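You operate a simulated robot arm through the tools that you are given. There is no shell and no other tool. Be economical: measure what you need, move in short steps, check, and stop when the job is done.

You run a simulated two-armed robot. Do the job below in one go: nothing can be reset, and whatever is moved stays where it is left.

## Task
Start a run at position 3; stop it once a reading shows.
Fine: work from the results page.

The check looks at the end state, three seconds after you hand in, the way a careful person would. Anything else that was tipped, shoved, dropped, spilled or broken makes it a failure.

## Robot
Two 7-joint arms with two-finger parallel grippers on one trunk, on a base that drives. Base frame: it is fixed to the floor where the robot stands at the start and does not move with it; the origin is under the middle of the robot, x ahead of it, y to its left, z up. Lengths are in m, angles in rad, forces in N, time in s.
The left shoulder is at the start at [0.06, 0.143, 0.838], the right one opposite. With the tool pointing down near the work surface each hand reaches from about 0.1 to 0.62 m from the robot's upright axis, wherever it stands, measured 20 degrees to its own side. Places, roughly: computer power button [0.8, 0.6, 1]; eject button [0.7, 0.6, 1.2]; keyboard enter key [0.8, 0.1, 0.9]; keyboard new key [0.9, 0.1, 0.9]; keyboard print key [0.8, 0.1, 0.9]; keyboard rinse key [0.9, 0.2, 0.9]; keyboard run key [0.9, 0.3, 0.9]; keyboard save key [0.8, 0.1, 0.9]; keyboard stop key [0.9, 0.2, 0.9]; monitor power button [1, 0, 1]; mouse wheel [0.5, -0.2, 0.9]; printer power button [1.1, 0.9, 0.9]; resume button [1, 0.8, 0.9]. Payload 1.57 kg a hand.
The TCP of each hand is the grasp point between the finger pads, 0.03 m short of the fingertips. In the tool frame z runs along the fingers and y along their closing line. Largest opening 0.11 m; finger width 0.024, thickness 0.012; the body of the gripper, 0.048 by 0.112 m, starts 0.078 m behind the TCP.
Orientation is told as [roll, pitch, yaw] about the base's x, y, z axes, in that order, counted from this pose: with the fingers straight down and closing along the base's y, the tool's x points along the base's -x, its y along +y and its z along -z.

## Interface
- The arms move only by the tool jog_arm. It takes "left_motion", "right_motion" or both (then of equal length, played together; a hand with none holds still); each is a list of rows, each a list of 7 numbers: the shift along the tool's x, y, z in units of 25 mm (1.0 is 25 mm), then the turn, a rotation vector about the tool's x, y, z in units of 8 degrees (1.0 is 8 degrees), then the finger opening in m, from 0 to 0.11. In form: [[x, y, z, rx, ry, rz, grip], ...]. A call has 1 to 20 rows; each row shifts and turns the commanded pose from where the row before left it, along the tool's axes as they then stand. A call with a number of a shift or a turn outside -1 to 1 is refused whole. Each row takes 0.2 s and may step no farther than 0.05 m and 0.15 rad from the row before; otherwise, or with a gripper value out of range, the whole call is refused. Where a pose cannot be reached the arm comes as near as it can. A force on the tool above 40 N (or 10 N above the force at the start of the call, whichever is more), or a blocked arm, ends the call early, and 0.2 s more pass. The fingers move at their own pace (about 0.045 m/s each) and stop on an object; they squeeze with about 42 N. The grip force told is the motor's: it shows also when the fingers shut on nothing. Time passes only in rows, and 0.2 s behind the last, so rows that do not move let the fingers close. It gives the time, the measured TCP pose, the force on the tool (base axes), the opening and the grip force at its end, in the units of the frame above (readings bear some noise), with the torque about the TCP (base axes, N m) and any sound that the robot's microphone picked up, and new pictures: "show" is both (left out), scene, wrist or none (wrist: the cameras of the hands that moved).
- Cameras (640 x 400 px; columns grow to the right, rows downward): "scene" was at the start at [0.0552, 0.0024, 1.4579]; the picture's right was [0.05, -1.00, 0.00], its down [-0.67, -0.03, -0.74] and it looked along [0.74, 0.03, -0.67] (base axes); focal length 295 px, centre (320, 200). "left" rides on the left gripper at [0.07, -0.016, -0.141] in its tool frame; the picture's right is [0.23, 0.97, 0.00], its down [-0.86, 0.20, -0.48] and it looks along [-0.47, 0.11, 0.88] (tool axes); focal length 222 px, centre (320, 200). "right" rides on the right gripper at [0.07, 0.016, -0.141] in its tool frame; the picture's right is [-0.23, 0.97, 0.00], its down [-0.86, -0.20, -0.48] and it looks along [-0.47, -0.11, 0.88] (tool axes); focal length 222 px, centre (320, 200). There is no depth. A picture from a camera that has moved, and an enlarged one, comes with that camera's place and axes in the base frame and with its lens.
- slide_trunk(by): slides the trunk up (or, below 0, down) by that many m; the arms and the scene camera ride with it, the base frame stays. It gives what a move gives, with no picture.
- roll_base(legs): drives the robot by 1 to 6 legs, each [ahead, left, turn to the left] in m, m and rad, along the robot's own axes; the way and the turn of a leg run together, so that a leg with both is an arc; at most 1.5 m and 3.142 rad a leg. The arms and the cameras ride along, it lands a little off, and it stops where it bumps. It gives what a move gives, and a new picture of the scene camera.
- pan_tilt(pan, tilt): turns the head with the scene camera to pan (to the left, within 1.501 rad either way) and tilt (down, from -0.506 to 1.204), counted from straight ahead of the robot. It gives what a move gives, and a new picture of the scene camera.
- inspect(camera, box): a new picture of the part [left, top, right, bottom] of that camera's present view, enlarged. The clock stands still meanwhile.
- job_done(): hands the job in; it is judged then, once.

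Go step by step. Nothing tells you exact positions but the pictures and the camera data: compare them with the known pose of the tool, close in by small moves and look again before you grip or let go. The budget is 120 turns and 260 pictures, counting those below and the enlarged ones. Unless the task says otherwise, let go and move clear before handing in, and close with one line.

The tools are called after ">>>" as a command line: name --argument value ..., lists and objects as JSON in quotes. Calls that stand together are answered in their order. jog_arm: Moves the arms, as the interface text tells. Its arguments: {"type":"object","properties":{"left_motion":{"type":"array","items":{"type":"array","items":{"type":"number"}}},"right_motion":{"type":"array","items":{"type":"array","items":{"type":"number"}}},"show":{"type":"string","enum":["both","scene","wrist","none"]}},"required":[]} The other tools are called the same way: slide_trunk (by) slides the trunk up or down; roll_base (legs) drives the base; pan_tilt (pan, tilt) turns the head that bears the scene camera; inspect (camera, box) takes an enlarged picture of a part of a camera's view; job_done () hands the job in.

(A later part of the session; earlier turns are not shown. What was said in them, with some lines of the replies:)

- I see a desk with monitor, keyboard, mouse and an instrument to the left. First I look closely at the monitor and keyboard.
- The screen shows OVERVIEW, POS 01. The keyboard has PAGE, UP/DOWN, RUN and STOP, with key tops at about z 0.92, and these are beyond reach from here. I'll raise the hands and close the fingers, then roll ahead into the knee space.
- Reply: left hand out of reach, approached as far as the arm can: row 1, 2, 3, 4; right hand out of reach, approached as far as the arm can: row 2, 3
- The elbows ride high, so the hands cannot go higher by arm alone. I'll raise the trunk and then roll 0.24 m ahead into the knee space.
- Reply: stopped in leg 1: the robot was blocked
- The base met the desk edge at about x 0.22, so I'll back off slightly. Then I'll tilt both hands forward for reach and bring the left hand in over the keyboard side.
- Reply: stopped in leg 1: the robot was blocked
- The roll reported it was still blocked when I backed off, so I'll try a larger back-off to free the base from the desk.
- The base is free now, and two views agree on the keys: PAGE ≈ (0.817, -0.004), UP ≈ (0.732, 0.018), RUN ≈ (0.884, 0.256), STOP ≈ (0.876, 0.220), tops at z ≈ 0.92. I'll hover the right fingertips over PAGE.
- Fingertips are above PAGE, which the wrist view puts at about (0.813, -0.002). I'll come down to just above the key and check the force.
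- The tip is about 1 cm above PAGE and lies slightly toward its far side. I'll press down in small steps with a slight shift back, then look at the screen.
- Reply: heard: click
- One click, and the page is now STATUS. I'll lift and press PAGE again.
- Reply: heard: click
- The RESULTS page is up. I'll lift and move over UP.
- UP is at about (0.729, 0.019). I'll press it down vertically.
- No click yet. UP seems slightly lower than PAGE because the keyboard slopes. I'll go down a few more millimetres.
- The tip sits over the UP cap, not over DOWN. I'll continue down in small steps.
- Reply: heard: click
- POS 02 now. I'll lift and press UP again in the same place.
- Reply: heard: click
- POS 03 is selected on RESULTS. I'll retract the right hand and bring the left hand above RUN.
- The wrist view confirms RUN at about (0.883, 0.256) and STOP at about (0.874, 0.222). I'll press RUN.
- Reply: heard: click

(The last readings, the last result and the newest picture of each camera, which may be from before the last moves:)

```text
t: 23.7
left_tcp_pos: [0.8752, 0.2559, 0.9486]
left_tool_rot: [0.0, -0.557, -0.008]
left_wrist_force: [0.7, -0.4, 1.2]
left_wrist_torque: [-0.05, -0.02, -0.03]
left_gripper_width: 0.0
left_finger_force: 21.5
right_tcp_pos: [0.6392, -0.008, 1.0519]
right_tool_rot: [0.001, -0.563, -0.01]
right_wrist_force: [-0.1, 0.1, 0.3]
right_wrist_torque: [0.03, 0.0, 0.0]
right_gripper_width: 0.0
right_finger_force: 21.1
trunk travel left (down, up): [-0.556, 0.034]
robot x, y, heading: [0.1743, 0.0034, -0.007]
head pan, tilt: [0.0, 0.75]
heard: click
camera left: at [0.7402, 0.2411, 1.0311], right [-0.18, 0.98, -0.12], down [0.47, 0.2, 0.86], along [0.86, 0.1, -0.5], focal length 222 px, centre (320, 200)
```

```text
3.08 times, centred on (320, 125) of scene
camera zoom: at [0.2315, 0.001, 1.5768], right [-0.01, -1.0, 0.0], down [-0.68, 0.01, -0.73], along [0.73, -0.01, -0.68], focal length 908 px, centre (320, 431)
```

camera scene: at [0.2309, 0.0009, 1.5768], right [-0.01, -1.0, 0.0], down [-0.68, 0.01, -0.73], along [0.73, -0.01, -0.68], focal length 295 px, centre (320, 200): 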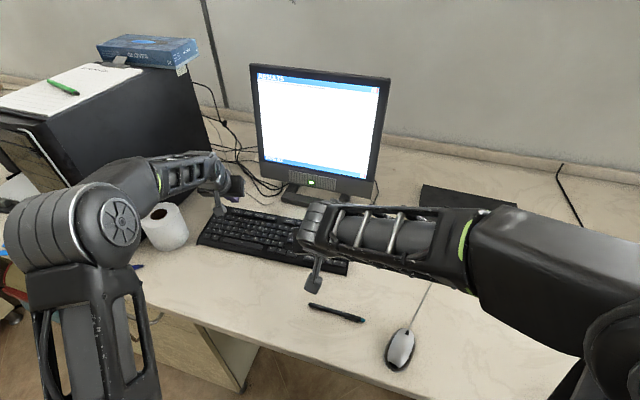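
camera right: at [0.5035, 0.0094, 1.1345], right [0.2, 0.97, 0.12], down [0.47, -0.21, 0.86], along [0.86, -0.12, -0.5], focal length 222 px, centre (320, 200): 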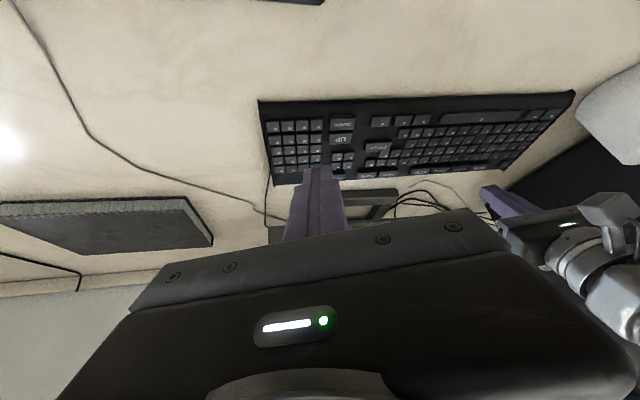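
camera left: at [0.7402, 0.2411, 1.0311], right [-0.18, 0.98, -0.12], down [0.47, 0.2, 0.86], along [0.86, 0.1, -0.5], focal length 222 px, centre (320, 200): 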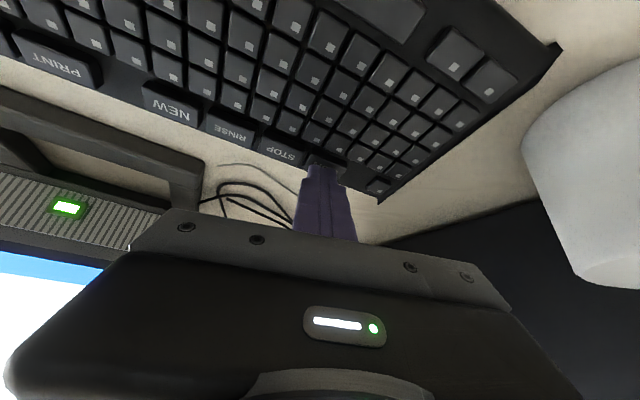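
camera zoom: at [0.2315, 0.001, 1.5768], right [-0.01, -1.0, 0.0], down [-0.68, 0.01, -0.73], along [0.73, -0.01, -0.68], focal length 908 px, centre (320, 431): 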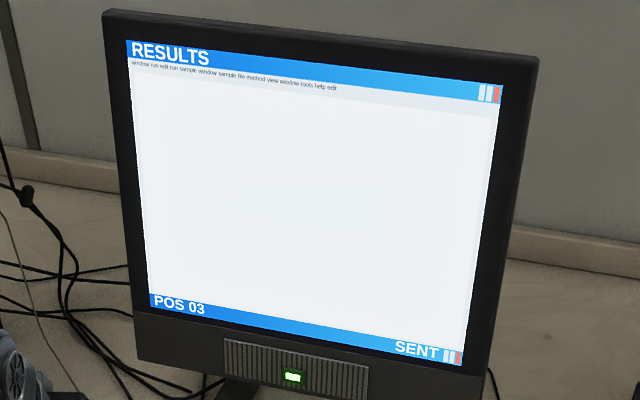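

RUN was accepted ("SENT", POS 03). I'll lift, hover over STOP and watch for a reading.

>>> jog_arm --left_motion '[[-0.19, 0, -0.31, 0, 0, 0, 0], [-0.19, 0, -0.31, 0, 0, 0, 0], [0.12, -0.69, -0.07, 0, 0, 0, 0], [0.12, -0.69, -0.07, 0, 0, 0, 0], [0, 0, 0, 0, 0, 0, 0]]' --show "wrist"

>>> inspect --camera "scene" --box '[240, 60, 400, 190]'

```text
t: 24.9
left_tcp_pos: [0.8639, 0.2231, 0.9679]
left_tool_rot: [-0.002, -0.556, -0.008]
left_wrist_force: [0.3, 0.4, -0.5]
left_wrist_torque: [-0.04, 0.0, -0.02]
left_gripper_width: 0.0
left_finger_force: 21.0
right_tcp_pos: [0.6392, -0.0078, 1.0504]
right_tool_rot: [0.002, -0.564, -0.009]
right_wrist_force: [-0.2, -0.2, -0.1]
right_wrist_torque: [0.0, -0.01, -0.03]
right_gripper_width: 0.0001
right_finger_force: 21.7
trunk travel left (down, up): [-0.556, 0.034]
robot x, y, heading: [0.1746, 0.0028, -0.007]
head pan, tilt: [0.0, 0.75]
camera left: at [0.7309, 0.2085, 1.0502], right [-0.18, 0.98, -0.12], down [0.47, 0.2, 0.86], along [0.86, 0.1, -0.5], focal length 222 px, centre (320, 200)
```

left: 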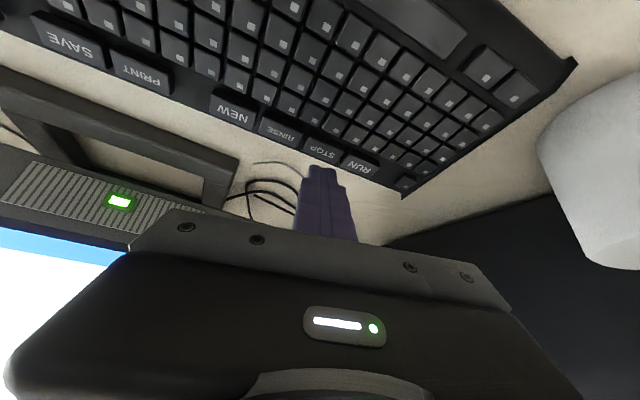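

```text
3.08 times, centred on (320, 125) of scene
camera zoom: at [0.2316, 0.0012, 1.5767], right [-0.01, -1.0, 0.0], down [-0.68, 0.01, -0.73], along [0.73, -0.01, -0.68], focal length 908 px, centre (320, 431)
```

zoom: 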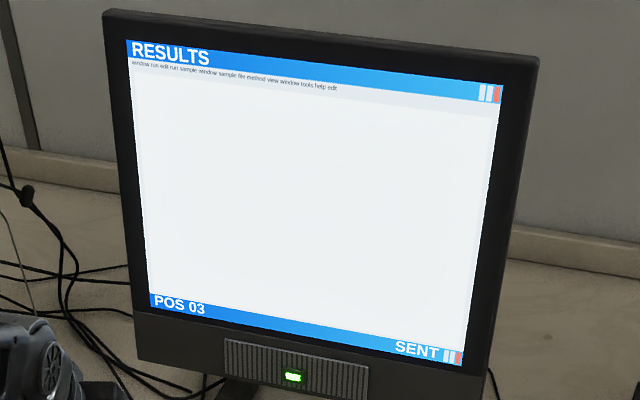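

Fingertips hover over STOP. I'll wait for a reading.

>>> jog_arm --left_motion '[[-0.14, 0, 0.08, 0, 0, 0, 0], [0, 0, 0, 0, 0, 0, 0], [0, 0, 0, 0, 0, 0, 0], [0, 0, 0, 0, 0, 0, 0], [0, 0, 0, 0, 0, 0, 0], [0, 0, 0, 0, 0, 0, 0], [0, 0, 0, 0, 0, 0, 0], [0, 0, 0, 0, 0, 0, 0], [0, 0, 0, 0, 0, 0, 0], [0, 0, 0, 0, 0, 0, 0]]' --show "none"

>>> inspect --camera "scene" --box '[240, 60, 400, 190]'

```text
t: 27.1
left_tcp_pos: [0.8707, 0.2225, 0.9666]
left_tool_rot: [-0.003, -0.556, -0.01]
left_wrist_force: [0.0, -0.1, -1.1]
left_wrist_torque: [0.01, 0.01, -0.01]
left_gripper_width: 0.0001
left_finger_force: 21.5
right_tcp_pos: [0.6387, -0.0082, 1.051]
right_tool_rot: [0.002, -0.564, -0.012]
right_wrist_force: [0.1, 0.6, -0.9]
right_wrist_torque: [-0.01, 0.01, -0.01]
right_gripper_width: 0.0
right_finger_force: 21.2
trunk travel left (down, up): [-0.556, 0.034]
robot x, y, heading: [0.1759, 0.0052, -0.006]
head pan, tilt: [0.0, 0.75]
```

```text
3.08 times, centred on (320, 125) of scene
camera zoom: at [0.2315, 0.001, 1.5768], right [-0.01, -1.0, 0.0], down [-0.68, 0.01, -0.73], along [0.73, -0.01, -0.68], focal length 908 px, centre (320, 431)
```

zoom: 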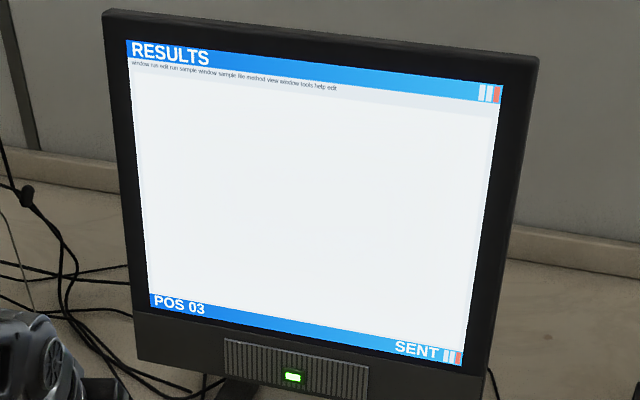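

Still "SENT" with no reading, so I'll wait longer.

>>> jog_arm --left_motion '[[0, 0, 0, 0, 0, 0, 0], [0, 0, 0, 0, 0, 0, 0], [0, 0, 0, 0, 0, 0, 0], [0, 0, 0, 0, 0, 0, 0], [0, 0, 0, 0, 0, 0, 0], [0, 0, 0, 0, 0, 0, 0], [0, 0, 0, 0, 0, 0, 0], [0, 0, 0, 0, 0, 0, 0], [0, 0, 0, 0, 0, 0, 0], [0, 0, 0, 0, 0, 0, 0], [0, 0, 0, 0, 0, 0, 0], [0, 0, 0, 0, 0, 0, 0], [0, 0, 0, 0, 0, 0, 0], [0, 0, 0, 0, 0, 0, 0], [0, 0, 0, 0, 0, 0, 0]]' --show "none"

>>> inspect --camera "scene" --box '[240, 60, 400, 190]'

```text
t: 30.3
left_tcp_pos: [0.8701, 0.222, 0.9663]
left_tool_rot: [-0.002, -0.557, -0.009]
left_wrist_force: [-0.9, 0.1, 0.0]
left_wrist_torque: [-0.01, 0.0, -0.02]
left_gripper_width: 0.0
left_finger_force: 21.5
right_tcp_pos: [0.6373, -0.0077, 1.052]
right_tool_rot: [0.002, -0.561, -0.01]
right_wrist_force: [0.6, 0.2, 0.5]
right_wrist_torque: [0.01, 0.01, 0.0]
right_gripper_width: 0.0
right_finger_force: 21.3
trunk travel left (down, up): [-0.556, 0.034]
robot x, y, heading: [0.1759, 0.0007, -0.011]
head pan, tilt: [0.0, 0.75]
```

```text
3.08 times, centred on (320, 125) of scene
camera zoom: at [0.2315, 0.001, 1.5768], right [-0.01, -1.0, 0.0], down [-0.68, 0.01, -0.73], along [0.73, -0.01, -0.68], focal length 908 px, centre (320, 431)
```

zoom: 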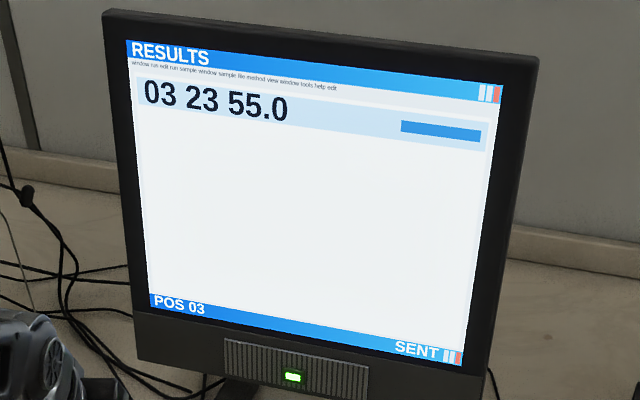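

A reading for position 3 shows ("03 23 55.0"). I'll press STOP now.

>>> jog_arm --left_motion '[[0.16, 0, 0.2, 0, 0, 0, 0], [0.16, 0, 0.2, 0, 0, 0, 0], [0.15, 0, 0.2, 0, 0, 0, 0]]' --show "wrist"

>>> inspect --camera "scene" --box '[240, 60, 400, 190]'

```text
t: 31.1
left_tcp_pos: [0.868, 0.2215, 0.9479]
left_tool_rot: [-0.002, -0.557, -0.009]
left_wrist_force: [-0.5, 0.7, 0.6]
left_wrist_torque: [0.02, -0.03, 0.01]
left_gripper_width: 0.0
left_finger_force: 21.6
right_tcp_pos: [0.6395, -0.0078, 1.0511]
right_tool_rot: [0.002, -0.562, -0.011]
right_wrist_force: [-0.6, -0.8, -0.9]
right_wrist_torque: [-0.02, 0.01, 0.04]
right_gripper_width: 0.0001
right_finger_force: 21.2
trunk travel left (down, up): [-0.556, 0.034]
robot x, y, heading: [0.1741, 0.0047, -0.01]
head pan, tilt: [0.0, 0.75]
heard: click
camera left: at [0.734, 0.2074, 1.0315], right [-0.18, 0.98, -0.12], down [0.47, 0.2, 0.86], along [0.86, 0.1, -0.5], focal length 222 px, centre (320, 200)
```

left: 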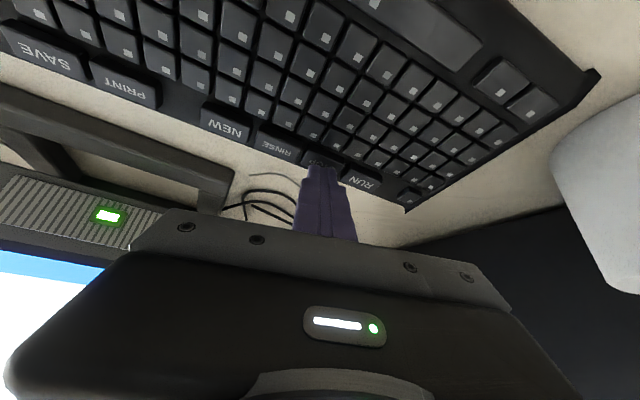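

```text
3.08 times, centred on (320, 125) of scene
camera zoom: at [0.2315, 0.001, 1.5768], right [-0.01, -1.0, 0.0], down [-0.68, 0.01, -0.73], along [0.73, -0.01, -0.68], focal length 908 px, centre (320, 431)
```

zoom: 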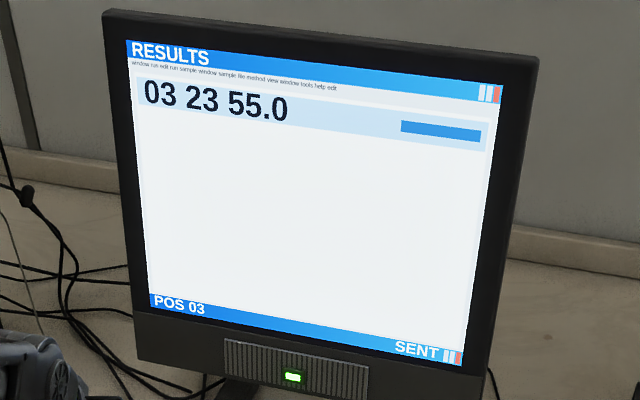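

STOP clicked. I'll lift the left hand clear and see how the screen settles.

>>> jog_arm --left_motion '[[-0.32, 0, -0.5, 0, 0, 0, 0], [-0.32, 0, -0.5, 0, 0, 0, 0], [0.1, 0, -0.9, 0, 0, 0, 0], [0.1, 0, -0.9, 0, 0, 0, 0], [0.1, 0, -0.9, 0, 0, 0, 0], [0.1, 0, -0.9, 0, 0, 0, 0], [0, 0, 0, 0, 0, 0, 0], [0, 0, 0, 0, 0, 0, 0], [0, 0, 0, 0, 0, 0, 0], [0, 0, 0, 0, 0, 0, 0], [0, 0, 0, 0, 0, 0, 0], [0, 0, 0, 0, 0, 0, 0], [0, 0, 0, 0, 0, 0, 0], [0, 0, 0, 0, 0, 0, 0], [0, 0, 0, 0, 0, 0, 0]]' --show "scene"

>>> inspect --camera "scene" --box '[240, 60, 400, 190]'

```text
t: 34.3
left_tcp_pos: [0.8133, 0.2215, 1.0482]
left_tool_rot: [-0.004, -0.555, -0.008]
left_wrist_force: [-0.3, -0.3, 0.4]
left_wrist_torque: [-0.02, 0.03, 0.01]
left_gripper_width: 0.0002
left_finger_force: 21.6
right_tcp_pos: [0.6388, -0.0066, 1.052]
right_tool_rot: [0.001, -0.562, -0.012]
right_wrist_force: [-0.6, -0.1, -0.1]
right_wrist_torque: [0.01, 0.0, -0.02]
right_gripper_width: 0.0001
right_finger_force: 21.2
trunk travel left (down, up): [-0.556, 0.034]
robot x, y, heading: [0.1767, 0.0025, -0.006]
head pan, tilt: [0.0, 0.75]
camera scene: at [0.2315, 0.001, 1.5768], right [-0.01, -1.0, 0.0], down [-0.68, 0.01, -0.73], along [0.73, -0.01, -0.68], focal length 295 px, centre (320, 200)
```

scene: 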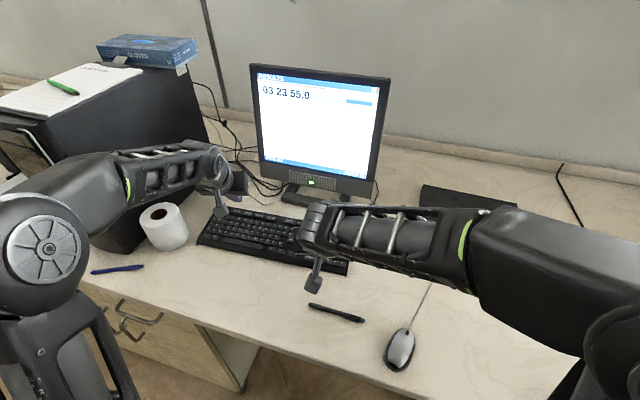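

```text
3.08 times, centred on (320, 125) of scene
camera zoom: at [0.2315, 0.001, 1.5768], right [-0.01, -1.0, 0.0], down [-0.68, 0.01, -0.73], along [0.73, -0.01, -0.68], focal length 908 px, centre (320, 431)
```

zoom: 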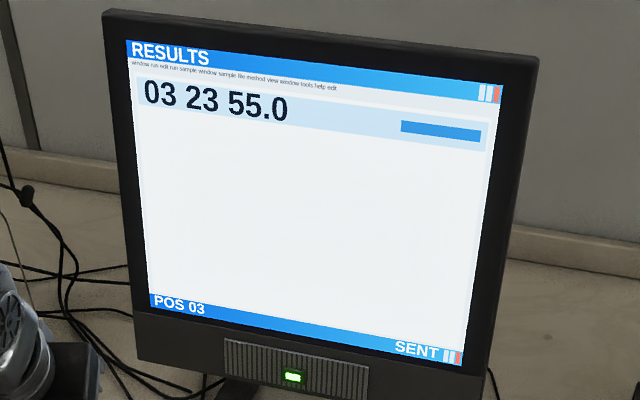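

The reading holds and the footer still says SENT. I'll wait a bit longer to see whether further readings come, which would mean the run wasn't stopped.

>>> jog_arm --left_motion '[[0, 0, 0, 0, 0, 0, 0], [0, 0, 0, 0, 0, 0, 0], [0, 0, 0, 0, 0, 0, 0], [0, 0, 0, 0, 0, 0, 0], [0, 0, 0, 0, 0, 0, 0], [0, 0, 0, 0, 0, 0, 0], [0, 0, 0, 0, 0, 0, 0], [0, 0, 0, 0, 0, 0, 0], [0, 0, 0, 0, 0, 0, 0], [0, 0, 0, 0, 0, 0, 0], [0, 0, 0, 0, 0, 0, 0], [0, 0, 0, 0, 0, 0, 0], [0, 0, 0, 0, 0, 0, 0], [0, 0, 0, 0, 0, 0, 0], [0, 0, 0, 0, 0, 0, 0], [0, 0, 0, 0, 0, 0, 0], [0, 0, 0, 0, 0, 0, 0], [0, 0, 0, 0, 0, 0, 0], [0, 0, 0, 0, 0, 0, 0], [0, 0, 0, 0, 0, 0, 0]]' --show "none"

>>> inspect --camera "scene" --box '[240, 60, 400, 190]'

```text
t: 38.5
left_tcp_pos: [0.8117, 0.2211, 1.0487]
left_tool_rot: [-0.001, -0.557, -0.007]
left_wrist_force: [-0.3, -0.2, -0.2]
left_wrist_torque: [-0.03, 0.0, -0.03]
left_gripper_width: 0.0001
left_finger_force: 21.6
right_tcp_pos: [0.6387, -0.0072, 1.0514]
right_tool_rot: [0.002, -0.562, -0.011]
right_wrist_force: [0.1, 0.3, 0.1]
right_wrist_torque: [-0.01, -0.01, 0.01]
right_gripper_width: 0.0002
right_finger_force: 21.6
trunk travel left (down, up): [-0.556, 0.034]
robot x, y, heading: [0.1738, 0.0051, -0.009]
head pan, tilt: [0.0, 0.75]
```

```text
3.08 times, centred on (320, 125) of scene
camera zoom: at [0.2315, 0.001, 1.5768], right [-0.01, -1.0, 0.0], down [-0.68, 0.01, -0.73], along [0.73, -0.01, -0.68], focal length 908 px, centre (320, 431)
```

zoom: 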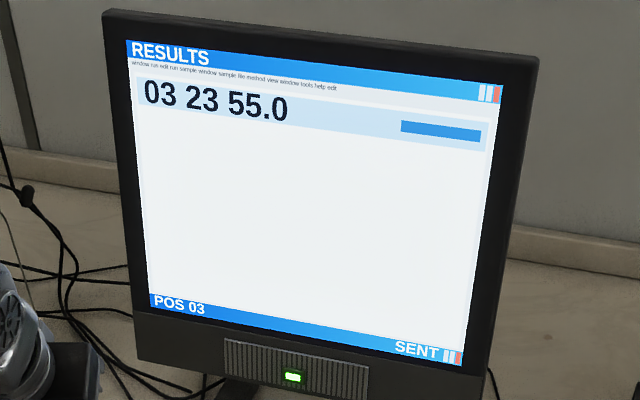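

No new reading came, but "SENT" doesn't tell me whether the stop took effect. I'll flip PAGE round to STATUS with the right hand to confirm the sampler state, then return to RESULTS.

>>> jog_arm --right_motion '[[-0.59, 0.03, 0.887, 0, 0, 0, 0], [-0.59, 0.03, 0.887, 0, 0, 0, 0], [-0.59, 0.03, 0.887, 0, 0, 0, 0], [-0.59, 0.03, 0.887, 0, 0, 0, 0], [-0.59, 0.03, 0.887, 0, 0, 0, 0], [-0.59, 0.03, 0.887, 0, 0, 0, 0], [-0.59, 0.03, 0.887, 0, 0, 0, 0], [0, 0, 0, 0, 0, 0, 0]]' --show "wrist"

```text
t: 40.3
left_tcp_pos: [0.8132, 0.2208, 1.0484]
left_tool_rot: [-0.001, -0.559, -0.01]
left_wrist_force: [0.1, 0.1, 0.3]
left_wrist_torque: [-0.03, -0.01, 0.02]
left_gripper_width: 0.0001
left_finger_force: 21.6
right_tcp_pos: [0.8119, -0.0026, 0.9763]
right_tool_rot: [0.001, -0.562, -0.01]
right_wrist_force: [-0.5, 0.1, 1.1]
right_wrist_torque: [0.0, -0.03, -0.01]
right_gripper_width: 0.0001
right_finger_force: 21.3
trunk travel left (down, up): [-0.556, 0.034]
robot x, y, heading: [0.1776, 0.0035, -0.013]
head pan, tilt: [0.0, 0.75]
camera right: at [0.6773, 0.0138, 1.0591], right [0.2, 0.97, 0.12], down [0.47, -0.21, 0.86], along [0.86, -0.12, -0.5], focal length 222 px, centre (320, 200)
```

right: 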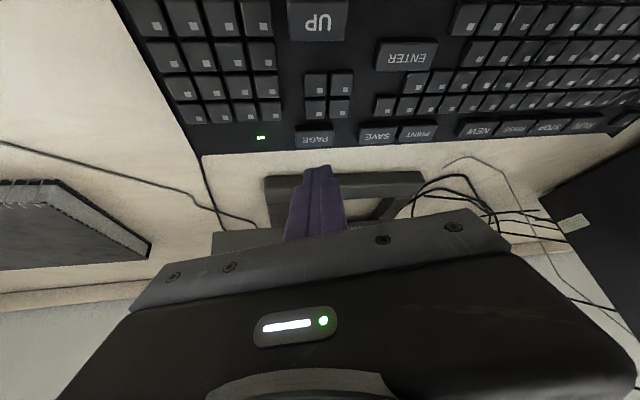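

The tip is above PAGE, so I'll press it.

>>> jog_arm --right_motion '[[0.18, 0, 0.23, 0, 0, 0, 0], [0.18, 0, 0.23, 0, 0, 0, 0], [0.18, 0, 0.23, 0, 0, 0, 0], [0.18, 0, 0.23, 0, 0, 0, 0]]' --show "none"

>>> inspect --camera "scene" --box '[240, 60, 400, 190]'

```text
t: 41.3
left_tcp_pos: [0.8121, 0.2219, 1.0481]
left_tool_rot: [-0.003, -0.557, -0.009]
left_wrist_force: [-0.5, 0.6, 0.6]
left_wrist_torque: [0.01, -0.01, 0.0]
left_gripper_width: 0.0001
left_finger_force: 21.4
right_tcp_pos: [0.8077, -0.0045, 0.9479]
right_tool_rot: [0.004, -0.563, -0.01]
right_wrist_force: [-0.1, -0.1, 0.7]
right_wrist_torque: [0.01, -0.03, -0.01]
right_gripper_width: 0.0
right_finger_force: 21.5
trunk travel left (down, up): [-0.556, 0.034]
robot x, y, heading: [0.1761, 0.0029, -0.012]
head pan, tilt: [0.0, 0.75]
heard: click
```

```text
3.08 times, centred on (320, 125) of scene
camera zoom: at [0.2315, 0.0011, 1.5768], right [-0.01, -1.0, 0.0], down [-0.68, 0.01, -0.73], along [0.73, -0.01, -0.68], focal length 908 px, centre (320, 431)
```

zoom: 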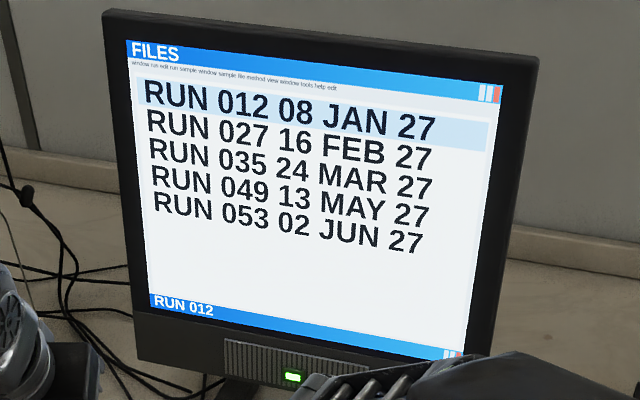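

FILES page. I'll press PAGE again.

>>> jog_arm --right_motion '[[-0.2, 0, -0.3, 0, 0, 0, 0], [-0.05, 0, -0.1, 0, 0, 0, 0], [0, 0, 0, 0, 0, 0, 0], [0.05, 0, 0.1, 0, 0, 0, 0], [0.1, 0, 0.15, 0, 0, 0, 0], [0.1, 0, 0.15, 0, 0, 0, 0]]' --show "none"

>>> inspect --camera "scene" --box '[240, 60, 400, 190]'

```text
t: 42.7
left_tcp_pos: [0.8132, 0.2212, 1.0481]
left_tool_rot: [-0.001, -0.557, -0.008]
left_wrist_force: [0.0, 0.3, 0.4]
left_wrist_torque: [0.01, 0.04, 0.0]
left_gripper_width: 0.0001
left_finger_force: 21.5
right_tcp_pos: [0.8076, -0.0049, 0.9463]
right_tool_rot: [0.002, -0.562, -0.012]
right_wrist_force: [0.9, 0.3, 1.3]
right_wrist_torque: [-0.01, -0.04, 0.01]
right_gripper_width: 0.0
right_finger_force: 20.9
trunk travel left (down, up): [-0.556, 0.034]
robot x, y, heading: [0.1735, 0.0061, -0.01]
head pan, tilt: [0.0, 0.75]
heard: click
```

```text
3.08 times, centred on (320, 125) of scene
camera zoom: at [0.2314, 0.0011, 1.5768], right [-0.01, -1.0, 0.0], down [-0.68, 0.01, -0.73], along [0.73, -0.01, -0.68], focal length 908 px, centre (320, 431)
```

zoom: 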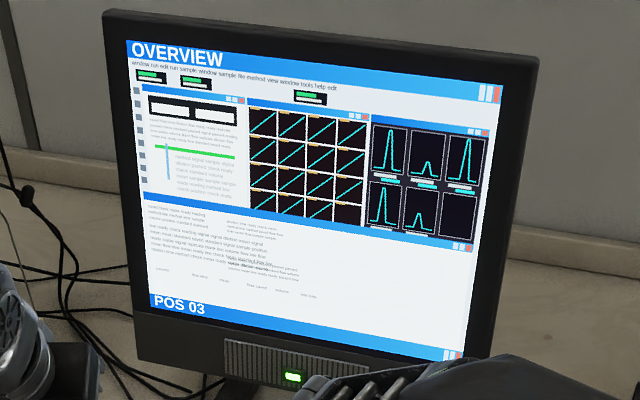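

Back at OVERVIEW, so the next press gives STATUS.

>>> jog_arm --right_motion '[[-0.2, 0, -0.3, 0, 0, 0, 0], [-0.05, 0, -0.1, 0, 0, 0, 0], [0, 0, 0, 0, 0, 0, 0], [0.05, 0, 0.1, 0, 0, 0, 0], [0.1, 0, 0.15, 0, 0, 0, 0], [0.1, 0, 0.15, 0, 0, 0, 0]]' --show "none"

>>> inspect --camera "scene" --box '[240, 60, 400, 190]'

```text
t: 44.1
left_tcp_pos: [0.8125, 0.2209, 1.0492]
left_tool_rot: [-0.002, -0.557, -0.007]
left_wrist_force: [-0.5, -0.3, 1.4]
left_wrist_torque: [0.02, -0.03, 0.01]
left_gripper_width: 0.0
left_finger_force: 21.1
right_tcp_pos: [0.8091, -0.0064, 0.9464]
right_tool_rot: [0.003, -0.561, -0.01]
right_wrist_force: [1.3, 1.0, 2.7]
right_wrist_torque: [-0.01, -0.01, 0.01]
right_gripper_width: 0.0
right_finger_force: 21.5
trunk travel left (down, up): [-0.556, 0.034]
robot x, y, heading: [0.1751, 0.0044, -0.014]
head pan, tilt: [0.0, 0.75]
heard: click
```

```text
3.08 times, centred on (320, 125) of scene
camera zoom: at [0.2313, 0.0011, 1.5768], right [-0.01, -1.0, 0.0], down [-0.68, 0.01, -0.73], along [0.73, -0.01, -0.68], focal length 908 px, centre (320, 431)
```

zoom: 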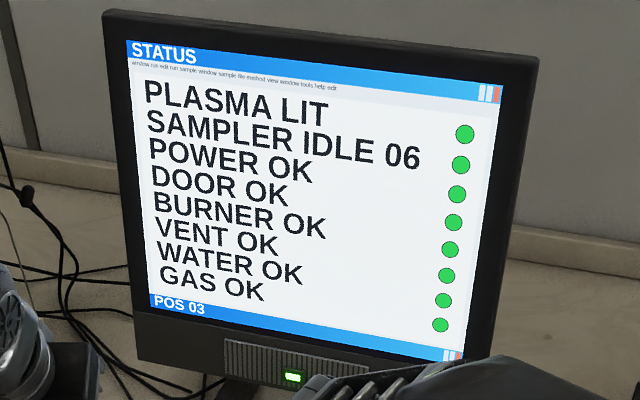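

STATUS shows SAMPLER IDLE, so the run has stopped. The number reads 06 where it was 00 before, which I'll keep in mind. I'll return to RESULTS.

>>> jog_arm --right_motion '[[-0.2, 0, -0.3, 0, 0, 0, 0], [-0.05, 0.05, -0.1, 0, 0, 0, 0], [0, 0, 0, 0, 0, 0, 0], [0.05, 0, 0.1, 0, 0, 0, 0], [0.1, 0, 0.15, 0, 0, 0, 0], [0.1, 0, 0.15, 0, 0, 0, 0], [-0.32, 0, -0.5, 0, 0, 0, 0], [-0.32, 0, -0.5, 0, 0, 0, 0], [0.3, 0, -0.7, 0, 0, 0, 0], [0.3, 0, -0.7, 0, 0, 0, 0], [0.3, 0, -0.7, 0, 0, 0, 0], [0, 0, 0, 0, 0, 0, 0]]' --show "none"

>>> inspect --camera "scene" --box '[240, 60, 400, 190]'

>>> pan_tilt --pan 0.8 --tilt 0.5

```text
t: 46.7
left_tcp_pos: [0.8131, 0.2227, 1.0471]
left_tool_rot: [-0.001, -0.558, -0.009]
left_wrist_force: [-0.4, 0.1, 0.6]
left_wrist_torque: [-0.02, -0.01, 0.0]
left_gripper_width: 0.0
left_finger_force: 21.5
right_tcp_pos: [0.7599, -0.0052, 1.0072]
right_tool_rot: [0.002, -0.56, -0.011]
right_wrist_force: [0.1, -0.4, -0.2]
right_wrist_torque: [0.02, 0.0, -0.02]
right_gripper_width: 0.0
right_finger_force: 21.1
trunk travel left (down, up): [-0.556, 0.034]
robot x, y, heading: [0.1734, -0.0007, -0.008]
head pan, tilt: [0.0, 0.75]
heard: click
```

```text
3.08 times, centred on (320, 125) of scene
camera zoom: at [0.232, 0.0011, 1.5767], right [-0.01, -1.0, 0.0], down [-0.68, 0.01, -0.73], along [0.73, -0.01, -0.68], focal length 908 px, centre (320, 431)
```

zoom: 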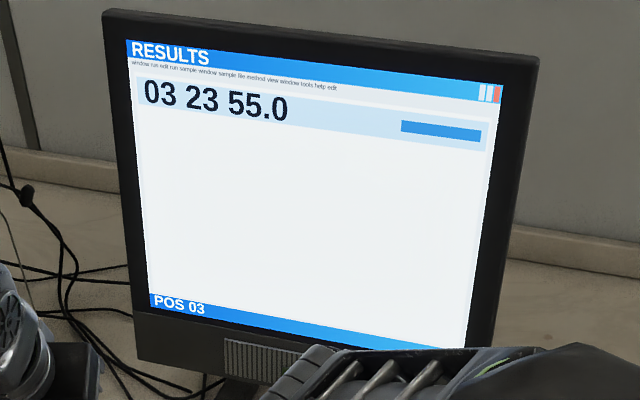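

```text
t: 47.8
left_tcp_pos: [0.8132, 0.2221, 1.048]
left_tool_rot: [-0.003, -0.556, -0.009]
left_wrist_force: [0.1, -0.4, -0.5]
left_wrist_torque: [0.0, 0.0, -0.02]
left_gripper_width: 0.0002
left_finger_force: 21.6
right_tcp_pos: [0.7589, -0.0038, 1.0076]
right_tool_rot: [0.001, -0.562, -0.01]
right_wrist_force: [0.9, 0.4, -1.2]
right_wrist_torque: [0.0, 0.0, 0.02]
right_gripper_width: 0.0
right_finger_force: 20.9
trunk travel left (down, up): [-0.556, 0.034]
robot x, y, heading: [0.1752, 0.0033, -0.01]
head pan, tilt: [0.799, 0.499]
camera scene: at [0.2128, 0.0664, 1.5987], right [0.71, -0.7, 0.0], down [-0.34, -0.34, -0.88], along [0.62, 0.62, -0.48], focal length 295 px, centre (320, 200)
```

scene: 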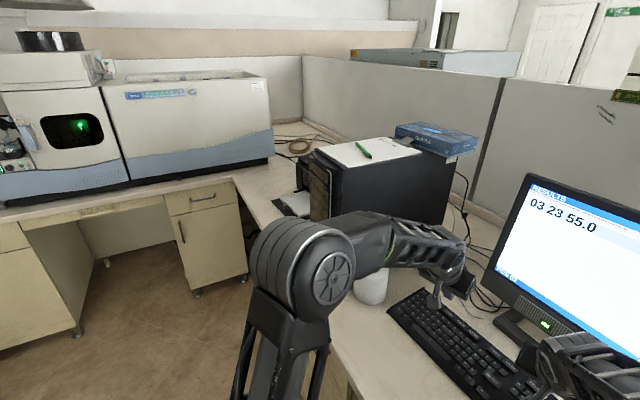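

RESULTS shows the position 3 reading and the run is idle. I'll take one look further left at the sampler to make sense of the "06".

>>> pan_tilt --pan 1.45 --tilt 0.45

```text
t: 48.8
left_tcp_pos: [0.8129, 0.2214, 1.0479]
left_tool_rot: [-0.003, -0.558, -0.008]
left_wrist_force: [-0.4, -0.6, -0.1]
left_wrist_torque: [-0.01, 0.0, 0.0]
left_gripper_width: 0.0
left_finger_force: 21.3
right_tcp_pos: [0.7602, -0.0043, 1.0082]
right_tool_rot: [0.002, -0.564, -0.009]
right_wrist_force: [-0.1, 0.2, 0.8]
right_wrist_torque: [0.03, 0.02, 0.0]
right_gripper_width: 0.0003
right_finger_force: 21.3
trunk travel left (down, up): [-0.556, 0.034]
robot x, y, heading: [0.1771, 0.0059, -0.009]
head pan, tilt: [1.45, 0.45]
camera scene: at [0.1606, 0.0929, 1.6032], right [0.99, -0.13, 0.0], down [-0.06, -0.43, -0.9], along [0.12, 0.89, -0.44], focal length 295 px, centre (320, 200)
```

scene: 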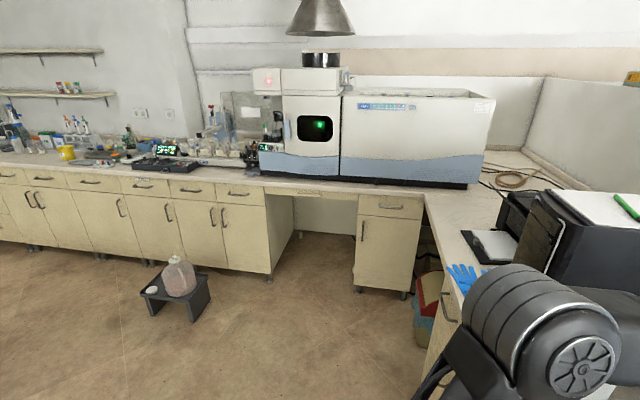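

>>> inspect --camera "scene" --box '[110, 90, 350, 210]'

```text
2.67 times, centred on (230, 150) of scene
camera zoom: at [0.1606, 0.0929, 1.6032], right [0.99, -0.13, 0.0], down [-0.06, -0.43, -0.9], along [0.12, 0.89, -0.44], focal length 787 px, centre (560, 333)
```

zoom: 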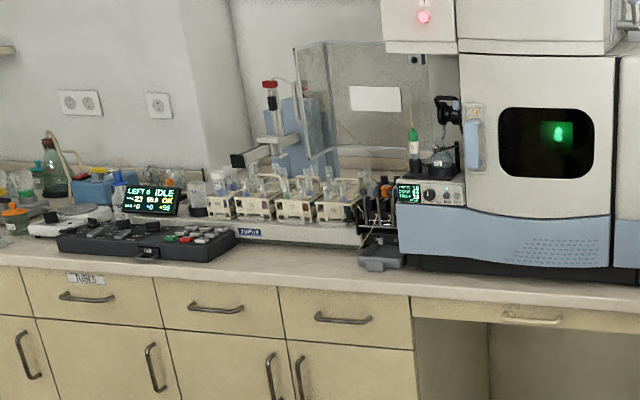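

The sampler's own display reads "LEFT 6 IDLE", which I take to mean the run was halted with 6 left. RESULTS shows the position 3 reading, both hands are clear of the keys, and I see nothing disturbed.

>>> job_done

```text
The job is handed in.
```

I started a run at position 3 from the results page and pressed STOP once the reading "03 23 55.0" showed; the STATUS page then read SAMPLER IDLE and I left the screen on RESULTS. While rolling in, the base bumped the desk edge, and I backed it off.
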